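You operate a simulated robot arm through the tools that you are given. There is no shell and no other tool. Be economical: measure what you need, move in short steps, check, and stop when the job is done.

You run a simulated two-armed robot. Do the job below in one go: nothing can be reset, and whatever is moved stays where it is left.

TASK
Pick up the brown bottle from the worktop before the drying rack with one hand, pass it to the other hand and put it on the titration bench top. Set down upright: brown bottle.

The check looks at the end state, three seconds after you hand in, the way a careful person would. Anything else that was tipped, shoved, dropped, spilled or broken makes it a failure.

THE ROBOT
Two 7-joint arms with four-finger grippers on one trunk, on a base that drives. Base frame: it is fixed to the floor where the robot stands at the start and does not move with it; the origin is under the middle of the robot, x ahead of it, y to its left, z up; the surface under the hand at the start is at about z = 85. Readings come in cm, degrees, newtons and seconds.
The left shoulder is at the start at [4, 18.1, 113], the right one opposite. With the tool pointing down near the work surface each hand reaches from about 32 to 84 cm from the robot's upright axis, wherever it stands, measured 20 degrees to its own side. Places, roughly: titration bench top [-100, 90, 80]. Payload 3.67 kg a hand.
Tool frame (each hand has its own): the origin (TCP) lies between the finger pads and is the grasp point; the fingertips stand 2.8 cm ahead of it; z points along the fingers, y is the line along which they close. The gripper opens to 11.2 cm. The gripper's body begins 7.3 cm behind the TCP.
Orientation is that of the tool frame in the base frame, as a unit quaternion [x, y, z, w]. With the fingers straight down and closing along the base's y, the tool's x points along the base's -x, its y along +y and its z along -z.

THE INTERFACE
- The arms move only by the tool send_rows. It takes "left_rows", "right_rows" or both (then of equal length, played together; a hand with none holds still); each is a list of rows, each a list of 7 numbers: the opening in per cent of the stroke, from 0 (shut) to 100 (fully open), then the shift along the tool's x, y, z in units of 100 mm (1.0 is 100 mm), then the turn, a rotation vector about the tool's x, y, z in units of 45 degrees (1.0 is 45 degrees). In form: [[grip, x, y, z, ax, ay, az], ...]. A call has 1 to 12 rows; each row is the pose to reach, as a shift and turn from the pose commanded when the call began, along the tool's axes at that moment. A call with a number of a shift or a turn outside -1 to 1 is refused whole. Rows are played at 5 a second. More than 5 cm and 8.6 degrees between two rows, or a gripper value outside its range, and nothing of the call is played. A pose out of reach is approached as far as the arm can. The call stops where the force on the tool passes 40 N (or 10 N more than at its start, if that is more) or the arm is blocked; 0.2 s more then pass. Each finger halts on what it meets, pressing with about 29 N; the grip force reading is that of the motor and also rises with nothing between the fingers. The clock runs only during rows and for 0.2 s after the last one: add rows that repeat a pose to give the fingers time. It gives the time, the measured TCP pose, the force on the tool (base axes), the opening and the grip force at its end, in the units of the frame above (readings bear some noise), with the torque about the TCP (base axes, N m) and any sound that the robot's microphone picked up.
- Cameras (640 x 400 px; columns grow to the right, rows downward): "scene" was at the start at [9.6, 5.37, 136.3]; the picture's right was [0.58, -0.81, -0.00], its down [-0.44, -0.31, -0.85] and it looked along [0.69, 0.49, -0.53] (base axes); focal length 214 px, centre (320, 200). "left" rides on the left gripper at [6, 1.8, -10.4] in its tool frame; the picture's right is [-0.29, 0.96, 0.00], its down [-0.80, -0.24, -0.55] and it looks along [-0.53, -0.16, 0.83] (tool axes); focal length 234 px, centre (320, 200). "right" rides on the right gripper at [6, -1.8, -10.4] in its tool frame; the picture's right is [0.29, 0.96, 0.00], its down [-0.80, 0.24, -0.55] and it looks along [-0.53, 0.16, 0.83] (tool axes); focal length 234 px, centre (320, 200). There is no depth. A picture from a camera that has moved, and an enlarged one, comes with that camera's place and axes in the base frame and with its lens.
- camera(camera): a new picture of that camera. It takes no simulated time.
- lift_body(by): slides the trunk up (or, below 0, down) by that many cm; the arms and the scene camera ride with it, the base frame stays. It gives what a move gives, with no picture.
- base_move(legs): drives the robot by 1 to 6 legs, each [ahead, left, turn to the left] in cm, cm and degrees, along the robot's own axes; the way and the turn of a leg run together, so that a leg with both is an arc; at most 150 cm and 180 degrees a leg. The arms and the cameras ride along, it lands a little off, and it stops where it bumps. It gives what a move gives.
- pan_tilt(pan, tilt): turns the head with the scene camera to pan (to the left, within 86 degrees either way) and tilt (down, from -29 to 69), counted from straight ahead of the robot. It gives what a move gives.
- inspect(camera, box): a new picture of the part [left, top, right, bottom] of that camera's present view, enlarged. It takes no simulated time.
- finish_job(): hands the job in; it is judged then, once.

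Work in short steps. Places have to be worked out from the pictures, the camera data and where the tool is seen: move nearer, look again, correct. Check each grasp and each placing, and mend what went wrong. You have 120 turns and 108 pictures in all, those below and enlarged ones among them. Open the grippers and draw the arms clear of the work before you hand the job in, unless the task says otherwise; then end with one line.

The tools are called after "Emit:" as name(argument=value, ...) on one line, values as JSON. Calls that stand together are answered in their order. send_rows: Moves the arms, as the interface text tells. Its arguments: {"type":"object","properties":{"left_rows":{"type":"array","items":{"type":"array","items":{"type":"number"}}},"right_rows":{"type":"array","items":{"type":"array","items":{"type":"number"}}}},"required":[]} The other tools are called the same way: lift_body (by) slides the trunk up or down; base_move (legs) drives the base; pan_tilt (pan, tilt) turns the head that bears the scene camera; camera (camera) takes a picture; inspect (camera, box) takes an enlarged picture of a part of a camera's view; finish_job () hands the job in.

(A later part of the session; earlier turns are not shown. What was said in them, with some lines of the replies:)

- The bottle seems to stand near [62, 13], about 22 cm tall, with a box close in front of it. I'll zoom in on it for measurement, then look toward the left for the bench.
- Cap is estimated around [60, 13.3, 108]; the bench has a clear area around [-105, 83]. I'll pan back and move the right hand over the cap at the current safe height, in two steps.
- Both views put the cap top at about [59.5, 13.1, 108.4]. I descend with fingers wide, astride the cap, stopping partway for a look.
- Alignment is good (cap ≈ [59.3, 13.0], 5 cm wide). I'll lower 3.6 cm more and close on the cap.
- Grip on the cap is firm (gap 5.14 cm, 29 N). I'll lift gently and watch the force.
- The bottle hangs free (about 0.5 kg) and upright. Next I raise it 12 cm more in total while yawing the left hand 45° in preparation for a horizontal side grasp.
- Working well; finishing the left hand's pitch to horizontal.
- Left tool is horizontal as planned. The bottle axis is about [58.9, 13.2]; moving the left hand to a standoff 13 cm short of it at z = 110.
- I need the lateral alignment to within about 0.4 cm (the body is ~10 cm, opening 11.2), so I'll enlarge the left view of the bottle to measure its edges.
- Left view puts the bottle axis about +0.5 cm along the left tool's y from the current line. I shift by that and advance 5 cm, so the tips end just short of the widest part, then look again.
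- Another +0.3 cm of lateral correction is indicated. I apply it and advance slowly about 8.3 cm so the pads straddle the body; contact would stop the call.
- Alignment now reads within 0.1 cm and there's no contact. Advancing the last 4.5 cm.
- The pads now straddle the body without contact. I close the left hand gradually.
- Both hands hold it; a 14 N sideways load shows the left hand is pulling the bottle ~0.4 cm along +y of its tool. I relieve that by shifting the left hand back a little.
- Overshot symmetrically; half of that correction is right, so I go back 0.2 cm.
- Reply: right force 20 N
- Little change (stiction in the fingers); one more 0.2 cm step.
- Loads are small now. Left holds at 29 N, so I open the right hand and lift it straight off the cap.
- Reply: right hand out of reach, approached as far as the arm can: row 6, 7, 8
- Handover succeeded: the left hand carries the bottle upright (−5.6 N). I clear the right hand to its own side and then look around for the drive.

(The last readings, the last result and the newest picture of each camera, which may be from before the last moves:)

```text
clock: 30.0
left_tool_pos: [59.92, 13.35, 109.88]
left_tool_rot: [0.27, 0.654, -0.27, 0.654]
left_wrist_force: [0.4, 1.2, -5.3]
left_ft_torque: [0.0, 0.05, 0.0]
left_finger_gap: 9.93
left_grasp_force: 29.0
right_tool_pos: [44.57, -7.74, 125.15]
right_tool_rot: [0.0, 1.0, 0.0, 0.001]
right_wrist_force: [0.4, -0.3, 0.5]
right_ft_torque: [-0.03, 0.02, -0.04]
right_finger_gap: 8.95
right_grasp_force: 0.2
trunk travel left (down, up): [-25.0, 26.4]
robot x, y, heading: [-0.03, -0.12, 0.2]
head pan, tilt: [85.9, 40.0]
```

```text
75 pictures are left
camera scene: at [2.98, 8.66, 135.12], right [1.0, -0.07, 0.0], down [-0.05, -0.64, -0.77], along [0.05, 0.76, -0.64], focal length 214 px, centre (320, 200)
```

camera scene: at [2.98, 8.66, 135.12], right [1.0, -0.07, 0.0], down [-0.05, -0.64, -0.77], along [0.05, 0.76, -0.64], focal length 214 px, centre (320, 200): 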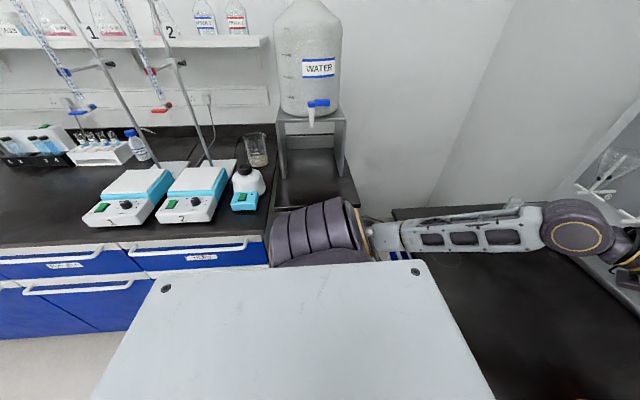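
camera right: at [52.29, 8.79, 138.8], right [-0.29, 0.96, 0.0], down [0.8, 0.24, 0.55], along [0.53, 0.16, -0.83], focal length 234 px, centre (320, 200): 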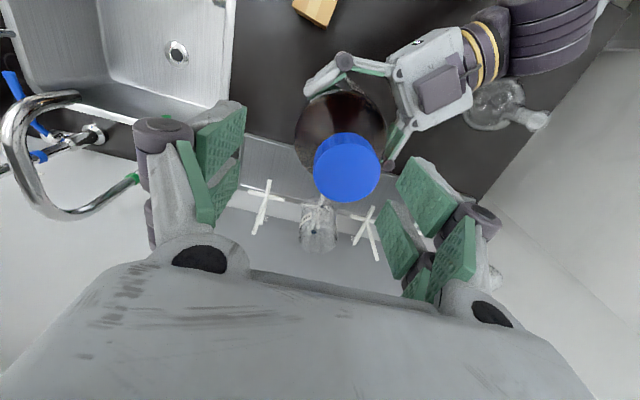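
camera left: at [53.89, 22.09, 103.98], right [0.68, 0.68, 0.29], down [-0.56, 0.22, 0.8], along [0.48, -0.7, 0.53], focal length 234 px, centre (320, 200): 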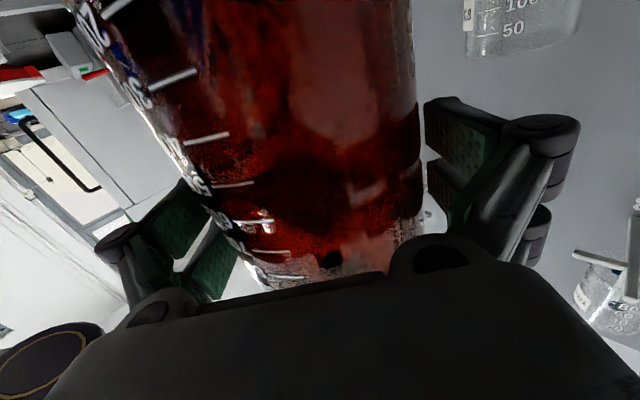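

Floor is open behind me, with a cart far off to the right-rear. I back out 50 cm and 20 cm right, then look left-rear before turning.

Emit:
base_move(legs=[[-50, -20, 0]])

Emit:
pan_tilt(pan=86, tilt=25)

Emit:
camera(camera="scene")

Emit:
pan_tilt(pan=-86, tilt=35)

Emit:
camera(camera="scene")

```text
clock: 33.1
left_tool_pos: [9.1, -6.79, 110.02]
left_tool_rot: [0.27, 0.654, -0.27, 0.653]
left_wrist_force: [-0.5, 0.5, -5.8]
left_ft_torque: [0.0, 0.01, -0.01]
left_finger_gap: 9.93
left_grasp_force: 28.9
right_tool_pos: [-6.28, -28.0, 125.15]
right_tool_rot: [-0.001, 1.0, 0.001, 0.0]
right_wrist_force: [-1.3, -0.4, -0.2]
right_ft_torque: [0.0, -0.01, -0.01]
right_finger_gap: 8.99
right_grasp_force: 0.0
trunk travel left (down, up): [-25.0, 26.4]
robot x, y, heading: [-50.78, -20.03, 0.1]
head pan, tilt: [85.9, 40.0]
```

```text
clock: 33.9
left_tool_pos: [9.15, -6.78, 109.97]
left_tool_rot: [0.27, 0.654, -0.27, 0.653]
left_wrist_force: [0.5, 0.3, -5.4]
left_ft_torque: [0.01, 0.02, -0.02]
left_finger_gap: 9.9
left_grasp_force: 29.1
right_tool_pos: [-6.15, -27.91, 125.28]
right_tool_rot: [-0.001, 1.0, 0.0, -0.001]
right_wrist_force: [0.2, -0.1, 0.3]
right_ft_torque: [-0.01, 0.03, -0.01]
right_finger_gap: 8.97
right_grasp_force: 0.0
trunk travel left (down, up): [-25.0, 26.4]
robot x, y, heading: [-50.95, -20.54, 0.0]
head pan, tilt: [85.9, 25.0]
```

```text
74 pictures are left
camera scene: at [-47.73, -10.91, 137.45], right [1.0, -0.07, 0.0], down [-0.03, -0.42, -0.91], along [0.06, 0.9, -0.42], focal length 214 px, centre (320, 200)
```

scene: 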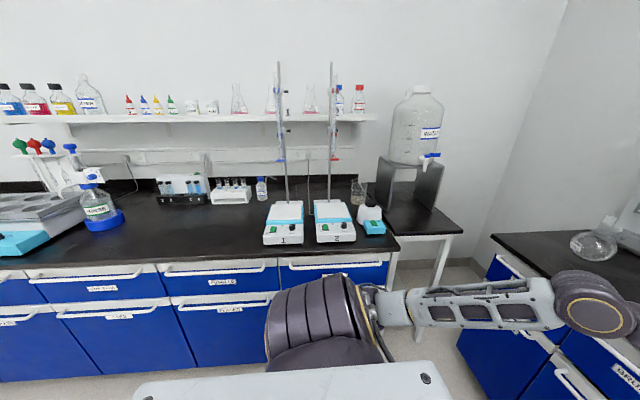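

```text
clock: 36.5
left_tool_pos: [9.1, -6.77, 109.9]
left_tool_rot: [0.27, 0.654, -0.27, 0.653]
left_wrist_force: [-0.1, -0.5, -4.7]
left_ft_torque: [0.08, 0.04, 0.0]
left_finger_gap: 9.92
left_grasp_force: 29.1
right_tool_pos: [-6.18, -27.89, 125.24]
right_tool_rot: [-0.001, 1.0, 0.0, 0.0]
right_wrist_force: [0.5, -0.6, -0.5]
right_ft_torque: [0.02, -0.02, 0.0]
right_finger_gap: 8.97
right_grasp_force: 0.1
trunk travel left (down, up): [-25.0, 26.4]
robot x, y, heading: [-50.83, -20.01, -0.1]
head pan, tilt: [-85.9, 35.0]
```

```text
73 pictures are left
camera scene: at [-47.75, -28.89, 135.88], right [-1.0, -0.07, 0.0], down [-0.04, 0.57, -0.82], along [0.06, -0.82, -0.57], focal length 214 px, centre (320, 200)
```

scene: 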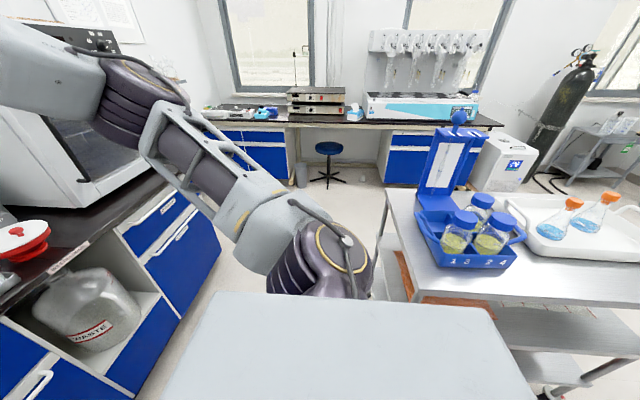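

There's a cart behind-right (edge y ≈ −64) and a clear bench patch around [-100, 80]. I turn left 90° in place here (swept radius ~66 cm stays short of the bench), then re-look.

Emit:
base_move(legs=[[0, 4, 0], [0, 0, 90]])

Emit:
pan_tilt(pan=15, tilt=32)

Emit:
camera(camera="scene")

```text
clock: 41.6
left_tool_pos: [-63.5, 43.75, 109.87]
left_tool_rot: [-0.268, 0.655, 0.267, 0.655]
left_wrist_force: [0.5, -0.5, -5.1]
left_ft_torque: [0.01, 0.0, -0.01]
left_finger_gap: 9.92
left_grasp_force: 28.7
right_tool_pos: [-42.63, 28.14, 125.06]
right_tool_rot: [-0.702, 0.712, -0.001, 0.0]
right_wrist_force: [0.1, 0.1, -0.9]
right_ft_torque: [-0.02, -0.01, -0.01]
right_finger_gap: 8.96
right_grasp_force: 0.1
trunk travel left (down, up): [-25.0, 26.4]
robot x, y, heading: [-50.61, -16.4, 89.4]
head pan, tilt: [-85.9, 35.0]
```

```text
clock: 43.4
left_tool_pos: [-63.56, 43.61, 109.96]
left_tool_rot: [-0.267, 0.655, 0.267, 0.655]
left_wrist_force: [-0.3, -0.2, -6.3]
left_ft_torque: [-0.02, -0.01, 0.0]
left_finger_gap: 9.91
left_grasp_force: 28.7
right_tool_pos: [-42.53, 28.01, 125.11]
right_tool_rot: [-0.703, 0.711, 0.0, 0.0]
right_wrist_force: [0.1, 0.6, 0.8]
right_ft_torque: [0.02, 0.0, 0.01]
right_finger_gap: 8.93
right_grasp_force: 0.1
trunk travel left (down, up): [-25.0, 26.4]
robot x, y, heading: [-50.85, -16.49, 89.3]
head pan, tilt: [15.0, 32.0]
```

```text
72 pictures are left
camera scene: at [-52.69, -5.44, 136.34], right [0.97, 0.25, 0.0], down [0.13, -0.51, -0.85], along [-0.21, 0.82, -0.53], focal length 214 px, centre (320, 200)
```

scene: 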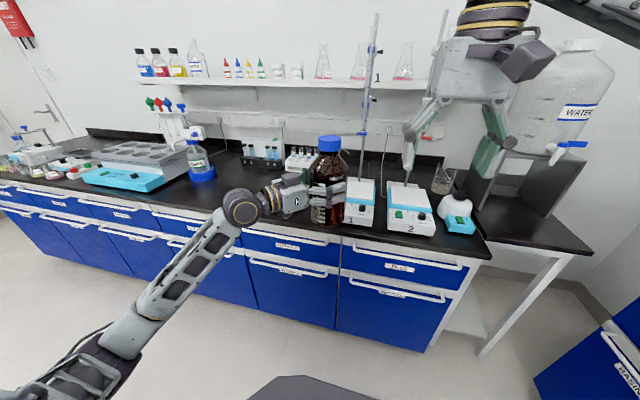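

Path is clear. I slide left 37 cm, then look before moving in over the bench.

Emit:
base_move(legs=[[0, 37, 0.6]])

Emit:
camera(camera="scene")

```text
clock: 45.7
left_tool_pos: [-100.39, 43.96, 109.84]
left_tool_rot: [-0.27, 0.654, 0.269, 0.654]
left_wrist_force: [-0.3, -1.6, -6.0]
left_ft_torque: [0.01, 0.02, -0.03]
left_finger_gap: 9.93
left_grasp_force: 29.2
right_tool_pos: [-79.37, 28.41, 125.1]
right_tool_rot: [-0.705, 0.709, 0.0, 0.0]
right_wrist_force: [0.5, 0.0, -0.2]
right_ft_torque: [-0.01, -0.01, -0.01]
right_finger_gap: 8.97
right_grasp_force: 0.1
trunk travel left (down, up): [-25.0, 26.4]
robot x, y, heading: [-87.59, -16.21, 89.8]
head pan, tilt: [15.0, 32.0]
```

```text
71 pictures are left
camera scene: at [-89.35, -5.13, 136.34], right [0.97, 0.25, 0.0], down [0.13, -0.51, -0.85], along [-0.21, 0.82, -0.53], focal length 214 px, centre (320, 200)
```

scene: 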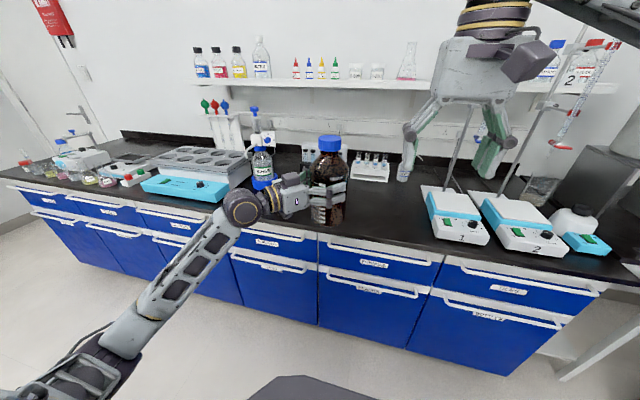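

Bench front edge is at y ≈ 58 and the landing patch is empty. Driving ahead 29 cm puts the bottle at about [-100, 73], still 19 cm above the surface.

Emit:
base_move(legs=[[29, 0, 0]])

Emit:
camera(camera="scene")

Emit:
camera(camera="right")

```text
clock: 47.8
left_tool_pos: [-100.1, 73.04, 109.88]
left_tool_rot: [-0.269, 0.655, 0.267, 0.654]
left_wrist_force: [-0.8, 0.5, -5.8]
left_ft_torque: [0.0, 0.0, -0.03]
left_finger_gap: 9.94
left_grasp_force: 28.6
right_tool_pos: [-79.07, 57.4, 125.09]
right_tool_rot: [-0.704, 0.71, -0.001, -0.001]
right_wrist_force: [-1.0, -0.4, -0.3]
right_ft_torque: [-0.04, 0.01, 0.0]
right_finger_gap: 8.97
right_grasp_force: 0.0
trunk travel left (down, up): [-25.0, 26.4]
robot x, y, heading: [-87.13, 12.98, 89.6]
head pan, tilt: [15.0, 32.0]
```

```text
70 pictures are left
camera scene: at [-89.08, 23.92, 136.33], right [0.97, 0.25, 0.0], down [0.13, -0.51, -0.85], along [-0.21, 0.82, -0.53], focal length 214 px, centre (320, 200)
```

scene: 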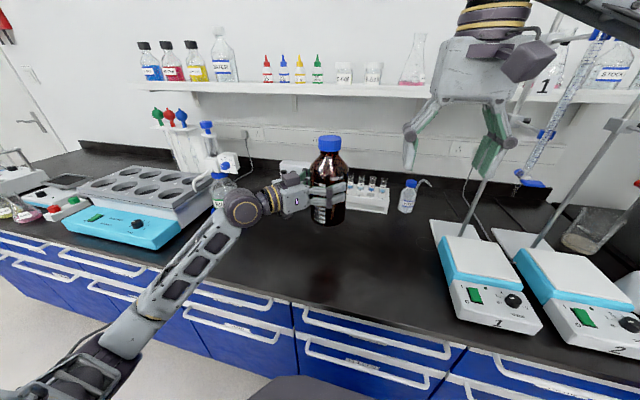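

```text
69 pictures are left
camera right: at [-77.27, 51.43, 135.45], right [-0.96, -0.28, 0.0], down [-0.23, 0.8, 0.55], along [-0.16, 0.53, -0.83], focal length 234 px, centre (320, 200)
```

right: 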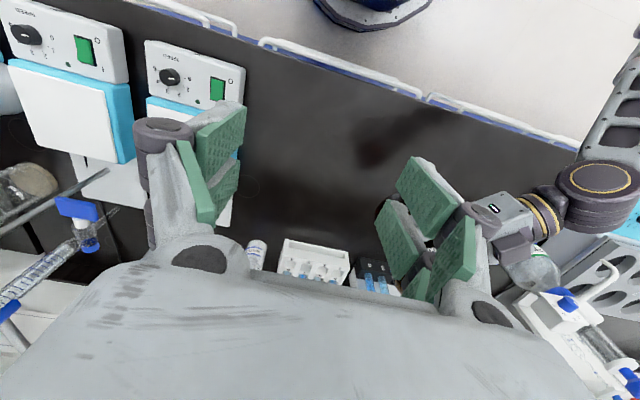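

The spot below is clear. I lower the left arm straight down 14 cm, then check before the last 5 cm.

Emit:
send_rows(left_rows=[[60, 0.3, 0, 0, 0, 0, 0], [60, 0.6, 0, 0, 0, 0, 0], [60, 0.9, 0, 0, 0, 0, 0], [60, 0.9, 0, 0, 0, 0, 0]])

Emit:
send_rows(left_rows=[[60, 0.25, 0, 0, 0, 0, 0], [60, 0.5, 0, 0, 0, 0, 0], [60, 0.5, 0, 0, 0, 0, 0]])

Emit:
camera(camera="scene")

Emit:
inspect(camera="scene", box=[180, 130, 400, 330])

Emit:
inspect(camera="right", box=[240, 60, 640, 310])

```text
clock: 48.8
left_tool_pos: [-100.25, 72.92, 100.78]
left_tool_rot: [-0.269, 0.654, 0.269, 0.654]
left_wrist_force: [-0.4, 0.5, -5.1]
left_ft_torque: [0.03, 0.0, 0.02]
left_finger_gap: 9.93
left_grasp_force: 29.1
right_tool_pos: [-78.99, 57.39, 125.04]
right_tool_rot: [-0.705, 0.71, 0.0, -0.001]
right_wrist_force: [-1.2, 0.1, 0.3]
right_ft_torque: [-0.01, 0.0, -0.03]
right_finger_gap: 8.94
right_grasp_force: 0.0
trunk travel left (down, up): [-25.0, 26.4]
robot x, y, heading: [-87.24, 13.04, 89.8]
head pan, tilt: [15.0, 32.0]
```

```text
clock: 49.6
left_tool_pos: [-100.22, 72.94, 95.98]
left_tool_rot: [-0.269, 0.654, 0.269, 0.654]
left_wrist_force: [0.7, -1.5, -1.8]
left_ft_torque: [0.12, -0.15, -0.01]
left_finger_gap: 9.92
left_grasp_force: 28.4
right_tool_pos: [-79.02, 57.3, 125.07]
right_tool_rot: [-0.705, 0.709, 0.0, 0.0]
right_wrist_force: [0.7, -0.5, 0.4]
right_ft_torque: [0.05, -0.01, 0.04]
right_finger_gap: 8.96
right_grasp_force: 0.1
trunk travel left (down, up): [-25.0, 26.4]
robot x, y, heading: [-87.35, 13.06, 89.6]
head pan, tilt: [15.0, 32.0]
```

```text
68 pictures are left
camera scene: at [-89.08, 23.82, 136.35], right [0.97, 0.25, 0.0], down [0.13, -0.51, -0.85], along [-0.21, 0.82, -0.53], focal length 214 px, centre (320, 200)
```

scene: 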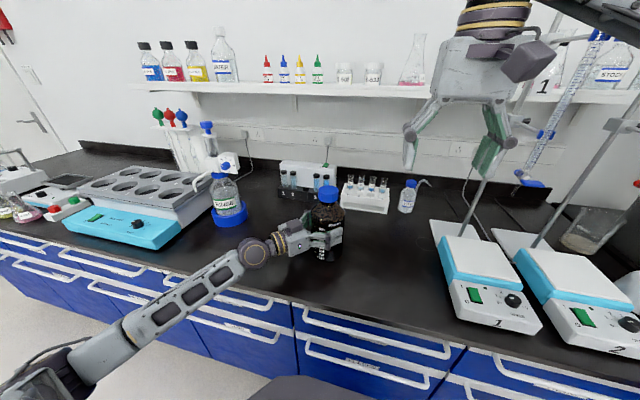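

```text
2.00 times, centred on (290, 230) of scene
camera zoom: at [-89.08, 23.82, 136.35], right [0.97, 0.25, 0.0], down [0.13, -0.51, -0.85], along [-0.21, 0.82, -0.53], focal length 429 px, centre (380, 140)
```

zoom: 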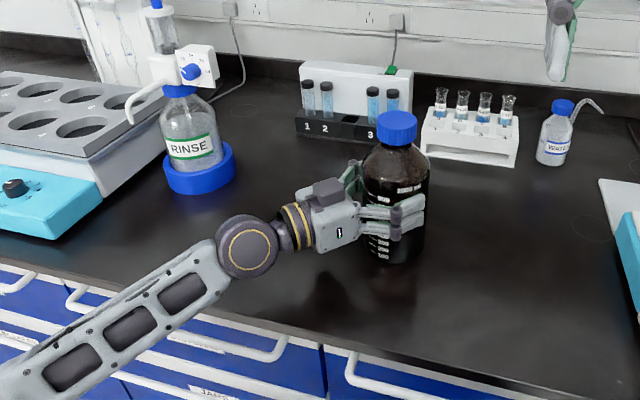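

```text
1.60 times, centred on (440, 185) of right
camera zoom: at [-77.27, 51.33, 135.49], right [-0.96, -0.28, 0.0], down [-0.23, 0.8, 0.55], along [-0.16, 0.53, -0.83], focal length 375 px, centre (128, 224)
```

zoom: 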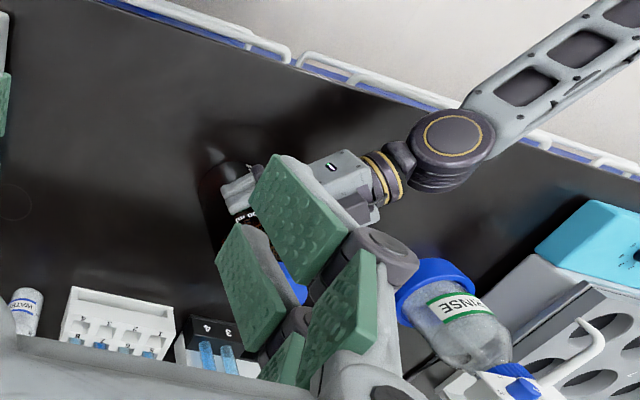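

Load dropped from −5.3 to −1.8 N at bottom height ≈ 85, so it is already touching the bench (surface ≈ 85). I lower in 2 mm steps to confirm firm seating.

Emit:
send_rows(left_rows=[[60, 0.01, 0, 0, 0, 0, 0], [60, 0.02, 0, 0, 0, 0, 0], [60, 0.02, 0, 0, 0, 0, 0]])

Emit:
inspect(camera="scene", box=[260, 170, 380, 280])

```text
clock: 50.4
left_tool_pos: [-100.14, 72.98, 95.84]
left_tool_rot: [-0.268, 0.654, 0.269, 0.655]
left_wrist_force: [1.8, 4.3, 8.1]
left_ft_torque: [0.28, -0.65, 0.13]
left_finger_gap: 9.92
left_grasp_force: 29.1
right_tool_pos: [-79.0, 57.3, 125.14]
right_tool_rot: [-0.704, 0.71, 0.0, 0.0]
right_wrist_force: [0.3, 0.3, -0.1]
right_ft_torque: [-0.02, 0.0, 0.03]
right_finger_gap: 8.96
right_grasp_force: 0.0
trunk travel left (down, up): [-25.0, 26.4]
robot x, y, heading: [-87.01, 13.23, 89.6]
head pan, tilt: [15.0, 32.0]
```

```text
3.64 times, centred on (320, 225) of scene
camera zoom: at [-89.05, 23.79, 136.35], right [0.97, 0.25, 0.0], down [0.13, -0.51, -0.85], along [-0.21, 0.82, -0.53], focal length 780 px, centre (320, 109)
```

zoom: 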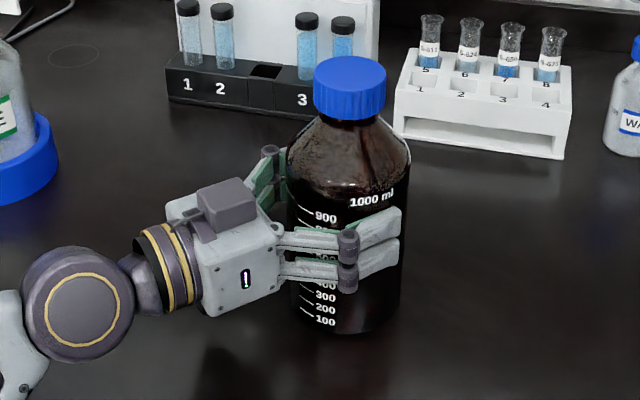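

Firm contact (8 N up), upright. I release slowly to full opening.

Emit:
send_rows(left_rows=[[80, 0, 0, 0, 0, 0, 0], [87, 0, 0, 0, 0, 0, 0], [90, 0, 0, 0, 0, 0, 0], [93, 0, 0, 0, 0, 0, 0], [96, 0, 0, 0, 0, 0, 0], [100, 0, 0, 0, 0, 0, 0], [100, 0, 0, 0, 0, 0, 0], [100, 0, 0, 0, 0, 0, 0]])

Emit:
inspect(camera="scene", box=[260, 170, 380, 280])

Emit:
camera(camera="left")

```text
clock: 52.2
left_tool_pos: [-100.24, 72.98, 95.68]
left_tool_rot: [-0.269, 0.654, 0.268, 0.654]
left_wrist_force: [-1.0, 0.7, 0.0]
left_ft_torque: [-0.03, -0.02, 0.03]
left_finger_gap: 11.21
left_grasp_force: 0.1
right_tool_pos: [-78.93, 57.34, 125.06]
right_tool_rot: [-0.704, 0.71, 0.0, -0.001]
right_wrist_force: [0.0, -0.2, 0.4]
right_ft_torque: [-0.01, -0.01, -0.01]
right_finger_gap: 8.94
right_grasp_force: 0.0
trunk travel left (down, up): [-25.0, 26.4]
robot x, y, heading: [-87.01, 12.82, 89.6]
head pan, tilt: [15.0, 32.0]
```

```text
3.64 times, centred on (320, 225) of scene
camera zoom: at [-89.07, 23.81, 136.34], right [0.97, 0.25, 0.0], down [0.13, -0.51, -0.85], along [-0.21, 0.82, -0.53], focal length 780 px, centre (320, 109)
```

zoom: 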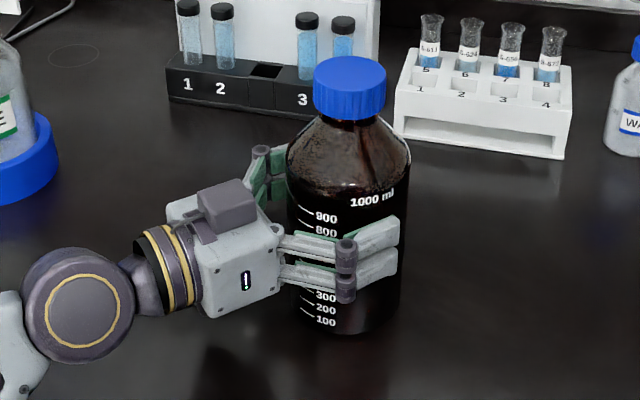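

```text
63 pictures are left
camera left: at [-108.84, 67.01, 89.75], right [-0.67, 0.68, 0.29], down [-0.23, -0.56, 0.8], along [0.71, 0.47, 0.53], focal length 234 px, centre (320, 200)
```

left: 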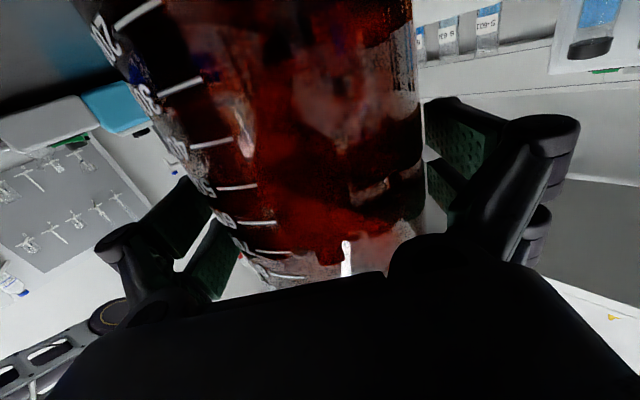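

Bottle stands on its own. I retreat the left hand straight back along its axis, slowly at first.

Emit:
send_rows(left_rows=[[100, 0, 0, -0.1, 0, 0, 0], [100, 0, 0, -0.2, 0, 0, 0], [100, 0, 0, -0.35, 0, 0, 0], [100, 0, 0, -0.5, 0, 0, 0]])

Emit:
inspect(camera="scene", box=[260, 170, 380, 280])

```text
clock: 53.2
left_tool_pos: [-103.62, 69.52, 95.79]
left_tool_rot: [-0.269, 0.656, 0.267, 0.653]
left_wrist_force: [-0.2, -0.1, -1.1]
left_ft_torque: [0.01, 0.0, -0.01]
left_finger_gap: 11.19
left_grasp_force: 0.0
right_tool_pos: [-79.04, 57.22, 125.15]
right_tool_rot: [-0.705, 0.709, 0.0, 0.001]
right_wrist_force: [-0.4, 0.1, 0.5]
right_ft_torque: [0.03, 0.02, -0.01]
right_finger_gap: 8.95
right_grasp_force: 0.1
trunk travel left (down, up): [-25.0, 26.4]
robot x, y, heading: [-87.12, 12.96, 89.4]
head pan, tilt: [15.0, 32.0]
```

```text
3.64 times, centred on (320, 225) of scene
camera zoom: at [-89.09, 23.76, 136.35], right [0.97, 0.25, 0.0], down [0.13, -0.51, -0.85], along [-0.21, 0.82, -0.53], focal length 780 px, centre (320, 109)
```

zoom: 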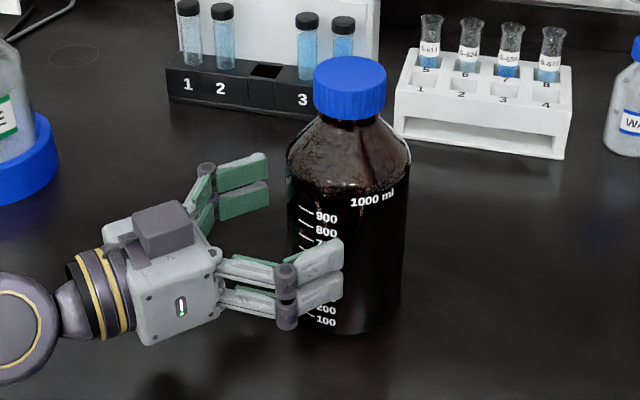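

Bottle unmoved. I pull the hand back another 9 cm, then back the robot straight off the bench.

Emit:
send_rows(left_rows=[[100, 0, 0, -0.25, 0, 0, 0], [100, 0, 0, -0.5, 0, 0, 0], [100, 0, 0, -0.75, 0, 0, 0], [100, 0, 0, -0.9, 0, 0, 0]])

Emit:
base_move(legs=[[-25, 0, 0]])

Emit:
camera(camera="scene")

Emit:
inspect(camera="scene", box=[260, 110, 380, 220])

```text
clock: 54.2
left_tool_pos: [-110.13, 62.98, 95.74]
left_tool_rot: [-0.268, 0.655, 0.267, 0.654]
left_wrist_force: [0.3, 0.6, -0.3]
left_ft_torque: [0.04, 0.01, 0.04]
left_finger_gap: 11.22
left_grasp_force: 0.0
right_tool_pos: [-78.92, 57.48, 125.18]
right_tool_rot: [-0.704, 0.71, 0.0, 0.0]
right_wrist_force: [-1.0, 0.4, -0.4]
right_ft_torque: [0.04, 0.0, 0.01]
right_finger_gap: 8.94
right_grasp_force: 0.1
trunk travel left (down, up): [-25.0, 26.4]
robot x, y, heading: [-87.05, 12.8, 89.3]
head pan, tilt: [15.0, 32.0]
```

```text
clock: 56.0
left_tool_pos: [-110.29, 38.1, 95.64]
left_tool_rot: [-0.269, 0.655, 0.268, 0.654]
left_wrist_force: [-0.2, -1.0, 0.4]
left_ft_torque: [-0.02, 0.01, -0.01]
left_finger_gap: 11.18
left_grasp_force: 0.0
right_tool_pos: [-79.23, 32.41, 125.21]
right_tool_rot: [-0.705, 0.709, 0.0, 0.0]
right_wrist_force: [-0.5, -0.5, 0.4]
right_ft_torque: [0.01, 0.01, -0.01]
right_finger_gap: 8.99
right_grasp_force: 0.0
trunk travel left (down, up): [-25.0, 26.4]
robot x, y, heading: [-87.18, -11.6, 89.8]
head pan, tilt: [15.0, 32.0]
```

```text
61 pictures are left
camera scene: at [-89.27, -1.11, 136.35], right [0.97, 0.25, 0.0], down [0.13, -0.51, -0.85], along [-0.21, 0.82, -0.53], focal length 214 px, centre (320, 200)
```

scene: 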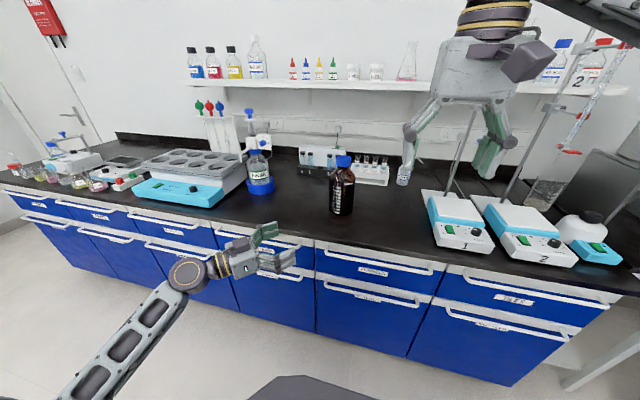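

```text
3.64 times, centred on (320, 165) of scene
camera zoom: at [-89.27, -1.11, 136.35], right [0.97, 0.25, 0.0], down [0.13, -0.51, -0.85], along [-0.21, 0.82, -0.53], focal length 780 px, centre (320, 327)
```

zoom: 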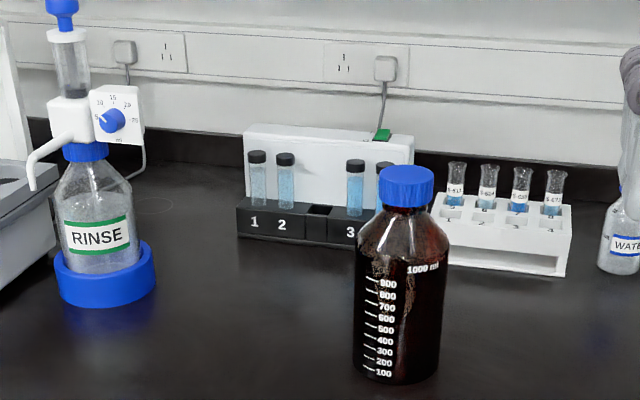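

The bottle stands upright on the bench, nothing else is disturbed, both grippers are open and clear. Handing in.

Emit:
finish_job()

```text
The job is handed in.
```

The brown bottle was lifted with the right hand, passed to the left hand in mid-air, and set upright on the titration bench top at about [-100, 73], roughly 15 cm back from the front edge. Nothing else was touched in the pictures, and both hands are open and clear.
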